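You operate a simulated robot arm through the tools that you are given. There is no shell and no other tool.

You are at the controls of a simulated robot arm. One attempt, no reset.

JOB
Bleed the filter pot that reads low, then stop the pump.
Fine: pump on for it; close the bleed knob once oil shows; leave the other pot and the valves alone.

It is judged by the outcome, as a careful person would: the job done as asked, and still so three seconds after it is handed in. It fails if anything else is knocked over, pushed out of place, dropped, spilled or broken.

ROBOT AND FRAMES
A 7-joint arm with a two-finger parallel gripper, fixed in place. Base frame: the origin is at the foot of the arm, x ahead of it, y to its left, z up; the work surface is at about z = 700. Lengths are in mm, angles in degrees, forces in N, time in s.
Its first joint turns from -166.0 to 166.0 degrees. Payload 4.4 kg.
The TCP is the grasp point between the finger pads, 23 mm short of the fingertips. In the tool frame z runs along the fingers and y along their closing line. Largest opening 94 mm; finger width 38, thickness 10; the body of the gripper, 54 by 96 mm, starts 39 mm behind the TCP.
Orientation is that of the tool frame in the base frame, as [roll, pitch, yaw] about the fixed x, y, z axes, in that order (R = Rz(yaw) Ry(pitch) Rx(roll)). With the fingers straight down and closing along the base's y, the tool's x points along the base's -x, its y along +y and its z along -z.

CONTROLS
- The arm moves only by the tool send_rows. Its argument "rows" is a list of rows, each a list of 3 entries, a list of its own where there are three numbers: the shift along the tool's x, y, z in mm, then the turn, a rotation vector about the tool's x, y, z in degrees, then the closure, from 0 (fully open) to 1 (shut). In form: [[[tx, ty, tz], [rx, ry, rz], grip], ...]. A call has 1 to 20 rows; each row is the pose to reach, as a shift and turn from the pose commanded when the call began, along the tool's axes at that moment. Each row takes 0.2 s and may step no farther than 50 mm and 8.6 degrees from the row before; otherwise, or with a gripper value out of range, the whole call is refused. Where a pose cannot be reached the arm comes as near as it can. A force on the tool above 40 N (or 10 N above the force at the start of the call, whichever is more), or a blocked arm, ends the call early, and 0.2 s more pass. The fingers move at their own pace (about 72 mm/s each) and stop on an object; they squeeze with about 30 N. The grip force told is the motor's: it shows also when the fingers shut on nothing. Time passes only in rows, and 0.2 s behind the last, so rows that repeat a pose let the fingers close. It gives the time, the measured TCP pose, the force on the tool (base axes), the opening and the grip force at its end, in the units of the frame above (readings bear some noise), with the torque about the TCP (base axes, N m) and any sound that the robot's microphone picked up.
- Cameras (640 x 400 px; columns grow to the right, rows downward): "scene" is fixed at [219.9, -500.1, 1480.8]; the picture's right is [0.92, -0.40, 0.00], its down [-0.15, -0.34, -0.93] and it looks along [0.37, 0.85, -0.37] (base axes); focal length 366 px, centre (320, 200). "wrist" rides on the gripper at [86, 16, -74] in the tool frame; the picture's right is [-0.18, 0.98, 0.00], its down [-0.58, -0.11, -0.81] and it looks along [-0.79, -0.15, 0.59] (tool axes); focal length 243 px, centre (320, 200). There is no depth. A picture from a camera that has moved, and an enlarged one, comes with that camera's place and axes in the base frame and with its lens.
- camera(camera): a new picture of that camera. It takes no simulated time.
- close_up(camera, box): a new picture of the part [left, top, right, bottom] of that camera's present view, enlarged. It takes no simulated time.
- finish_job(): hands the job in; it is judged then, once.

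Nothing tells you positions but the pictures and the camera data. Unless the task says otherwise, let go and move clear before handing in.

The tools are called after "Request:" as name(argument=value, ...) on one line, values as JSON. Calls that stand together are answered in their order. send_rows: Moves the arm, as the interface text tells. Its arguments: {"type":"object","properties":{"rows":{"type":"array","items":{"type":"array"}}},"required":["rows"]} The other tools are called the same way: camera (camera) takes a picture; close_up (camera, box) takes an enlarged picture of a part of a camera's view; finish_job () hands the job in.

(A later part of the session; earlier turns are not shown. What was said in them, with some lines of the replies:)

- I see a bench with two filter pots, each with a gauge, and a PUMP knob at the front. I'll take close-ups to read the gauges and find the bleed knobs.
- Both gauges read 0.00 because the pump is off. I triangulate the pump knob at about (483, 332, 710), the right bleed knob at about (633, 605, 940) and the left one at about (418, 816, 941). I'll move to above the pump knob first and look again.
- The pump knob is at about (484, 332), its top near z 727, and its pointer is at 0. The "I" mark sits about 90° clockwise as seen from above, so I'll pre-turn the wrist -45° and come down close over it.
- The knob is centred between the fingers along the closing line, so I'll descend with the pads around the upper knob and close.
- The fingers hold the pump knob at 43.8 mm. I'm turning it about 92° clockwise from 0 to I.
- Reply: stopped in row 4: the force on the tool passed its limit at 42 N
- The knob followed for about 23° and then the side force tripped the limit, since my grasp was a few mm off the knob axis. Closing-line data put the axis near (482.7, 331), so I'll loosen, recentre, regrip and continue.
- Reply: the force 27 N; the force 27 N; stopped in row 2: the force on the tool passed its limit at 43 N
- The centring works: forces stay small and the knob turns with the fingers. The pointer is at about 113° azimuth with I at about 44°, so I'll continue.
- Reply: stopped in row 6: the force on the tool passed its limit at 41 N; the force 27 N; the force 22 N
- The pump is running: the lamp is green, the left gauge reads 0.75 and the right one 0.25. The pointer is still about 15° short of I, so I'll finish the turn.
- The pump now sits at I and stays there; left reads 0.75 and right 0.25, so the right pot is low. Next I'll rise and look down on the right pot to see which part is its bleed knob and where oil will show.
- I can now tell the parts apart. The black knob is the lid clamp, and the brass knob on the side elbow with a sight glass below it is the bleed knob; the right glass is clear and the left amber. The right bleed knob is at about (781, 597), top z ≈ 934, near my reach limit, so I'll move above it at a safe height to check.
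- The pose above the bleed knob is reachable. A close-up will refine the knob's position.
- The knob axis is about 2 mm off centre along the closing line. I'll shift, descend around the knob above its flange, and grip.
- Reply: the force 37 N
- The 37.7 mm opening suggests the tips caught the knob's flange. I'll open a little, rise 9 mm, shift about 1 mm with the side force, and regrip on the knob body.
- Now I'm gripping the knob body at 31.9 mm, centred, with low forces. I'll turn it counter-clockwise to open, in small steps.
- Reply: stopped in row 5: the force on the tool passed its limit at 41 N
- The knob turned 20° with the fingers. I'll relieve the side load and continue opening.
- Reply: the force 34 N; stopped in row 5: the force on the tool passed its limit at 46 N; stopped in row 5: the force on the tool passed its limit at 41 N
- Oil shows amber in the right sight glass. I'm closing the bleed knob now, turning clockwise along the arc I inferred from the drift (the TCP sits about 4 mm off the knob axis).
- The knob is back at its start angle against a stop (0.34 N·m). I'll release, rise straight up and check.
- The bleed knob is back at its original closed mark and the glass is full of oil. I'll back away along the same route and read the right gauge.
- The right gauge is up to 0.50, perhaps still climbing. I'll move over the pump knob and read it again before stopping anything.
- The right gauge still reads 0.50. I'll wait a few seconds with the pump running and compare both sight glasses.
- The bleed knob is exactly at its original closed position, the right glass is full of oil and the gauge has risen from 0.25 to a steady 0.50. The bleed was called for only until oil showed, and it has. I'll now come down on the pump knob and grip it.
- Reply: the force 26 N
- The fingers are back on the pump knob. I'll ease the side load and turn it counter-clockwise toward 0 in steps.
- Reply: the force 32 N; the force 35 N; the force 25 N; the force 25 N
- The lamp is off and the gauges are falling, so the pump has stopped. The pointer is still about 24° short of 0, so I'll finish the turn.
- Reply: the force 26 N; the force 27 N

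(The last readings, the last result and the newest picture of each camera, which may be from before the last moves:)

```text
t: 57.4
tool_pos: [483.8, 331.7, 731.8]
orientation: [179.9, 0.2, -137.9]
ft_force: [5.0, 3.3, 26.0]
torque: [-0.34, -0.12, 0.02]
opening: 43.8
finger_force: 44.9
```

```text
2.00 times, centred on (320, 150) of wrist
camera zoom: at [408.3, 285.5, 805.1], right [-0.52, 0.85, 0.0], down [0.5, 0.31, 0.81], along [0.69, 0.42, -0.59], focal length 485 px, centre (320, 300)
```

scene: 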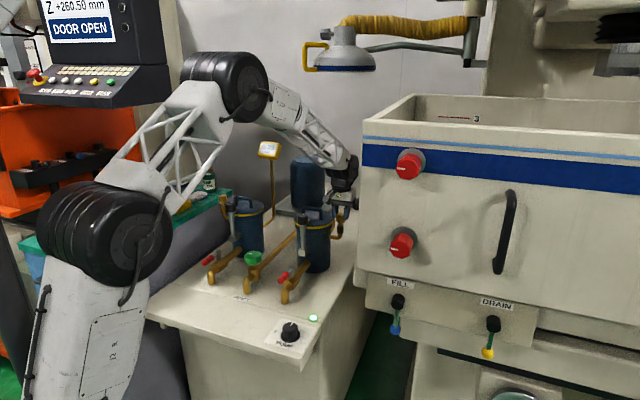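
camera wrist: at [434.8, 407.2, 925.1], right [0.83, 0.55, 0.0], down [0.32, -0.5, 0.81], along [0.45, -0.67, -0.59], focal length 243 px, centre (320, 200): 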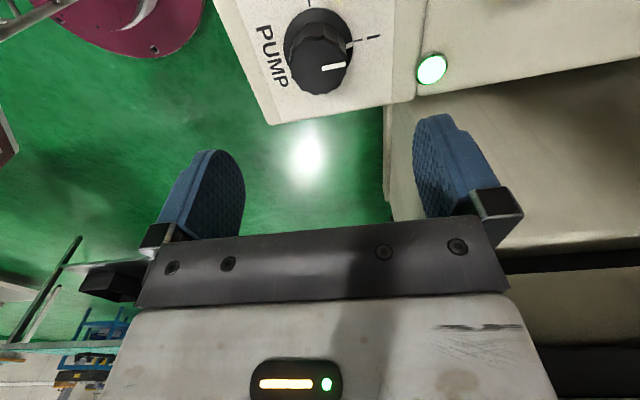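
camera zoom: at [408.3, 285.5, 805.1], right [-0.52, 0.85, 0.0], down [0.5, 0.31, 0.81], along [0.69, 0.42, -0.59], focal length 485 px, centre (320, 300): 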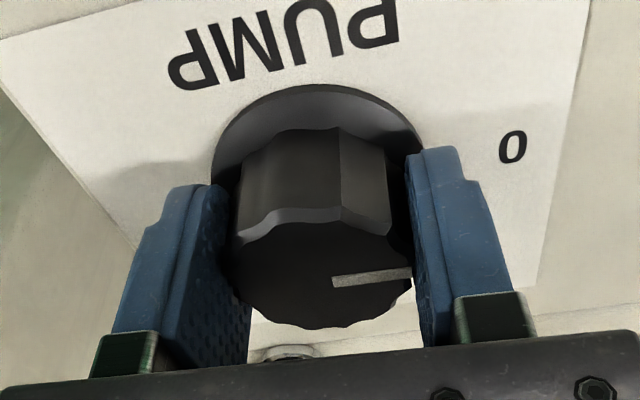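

Request:
send_rows(rows=[[[0, 0, 0], [0, 0, -2], 0.8], [[0, 0, 0], [0, 0, -2], 0.4], [[0, 0, 0], [0, 0, -2], 0], [[0, 0, 0], [0, 0, -2], 0], [[0, 0, -20], [0, 0, -2], 0], [[0, 0, -60], [0, 0, -2], 0], [[0, 0, -100], [0, 0, -2], 0], [[0, 0, -145], [0, 0, -2], 0], [[0, 0, -180], [0, 0, -2], 0]])

Request:
close_up(camera="scene", box=[235, 270, 355, 360])

Request:
camera(camera="scene")

Request:
camera(camera="wrist")

Request:
close_up(camera="scene", box=[190, 130, 370, 310])

```text
t: 59.4
tool_pos: [482.2, 329.4, 909.2]
orientation: [180.0, 0.3, -136.0]
ft_force: [0.3, -0.5, 0.4]
torque: [0.01, 0.0, -0.02]
opening: 94.1
finger_force: 0.1
```

```text
4.44 times, centred on (295, 315) of scene
camera zoom: at [219.9, -500.1, 1480.8], right [0.92, -0.4, 0.0], down [-0.15, -0.34, -0.93], along [0.37, 0.85, -0.37], focal length 1627 px, centre (431, -311)
```

zoom: 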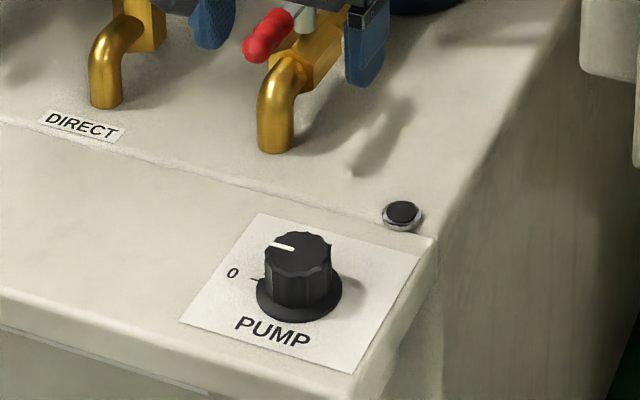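

```text
taken
```

scene: 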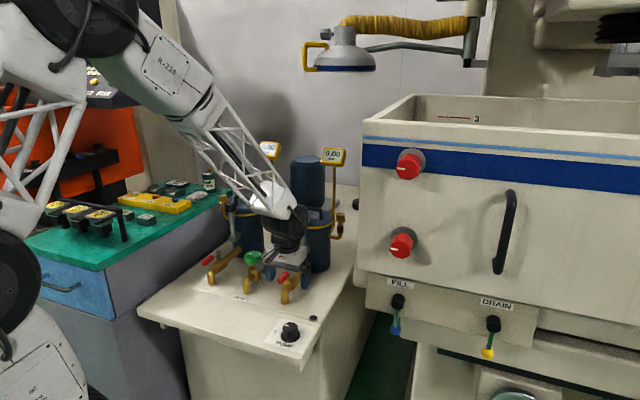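

```text
taken
camera wrist: at [408.7, 280.9, 984.3], right [-0.55, 0.83, 0.0], down [0.49, 0.32, 0.81], along [0.67, 0.45, -0.59], focal length 243 px, centre (320, 200)
```

wrist: 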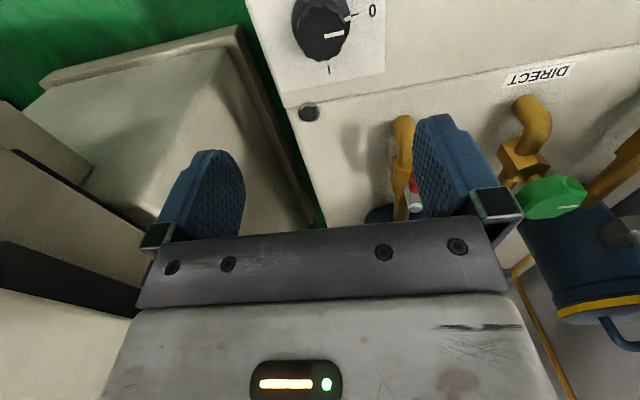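

```text
2.22 times, centred on (280, 220) of scene
camera zoom: at [219.9, -500.1, 1480.8], right [0.92, -0.4, 0.0], down [-0.15, -0.34, -0.93], along [0.37, 0.85, -0.37], focal length 813 px, centre (409, 156)
```

zoom: 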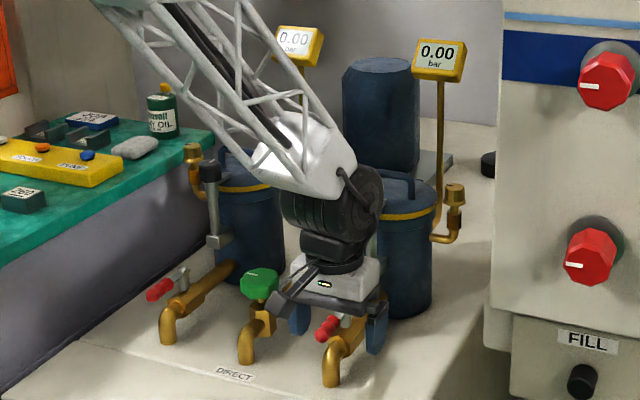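

The pump pointer is back at 0, the lamp is out and both gauges read 0.00. The right bleed knob is closed with oil in its glass, nothing else was touched, and the arm is open and clear, so I'm handing in.

Request:
finish_job()

```text
The job is handed in.
```

I bled the right-hand filter pot and then stopped the pump. I've handed the job in.

- **Which pot:** with the pump on, the right gauge read 0.25 bar and the left 0.75, so the right pot was the low one.
- **Bleed:** I opened the right pot's brass bleed knob until its sight glass filled with oil. I then closed it to its original mark.
- **Pump:** the knob is back at 0, the lamp is off and both gauges read 0.00. The right glass still shows oil.
- **Left alone:** I didn't touch the left pot, the valves or the lid clamps, and I saw no spill.

**Still below the left pot:** after the bleed, the right gauge rose to 0.50 bar and stayed there for about eight seconds, while the left stayed at 0.75. The oil in the right glass also looked darker than in the left. I didn't bleed further, because you asked for the knob to be closed once oil showed.
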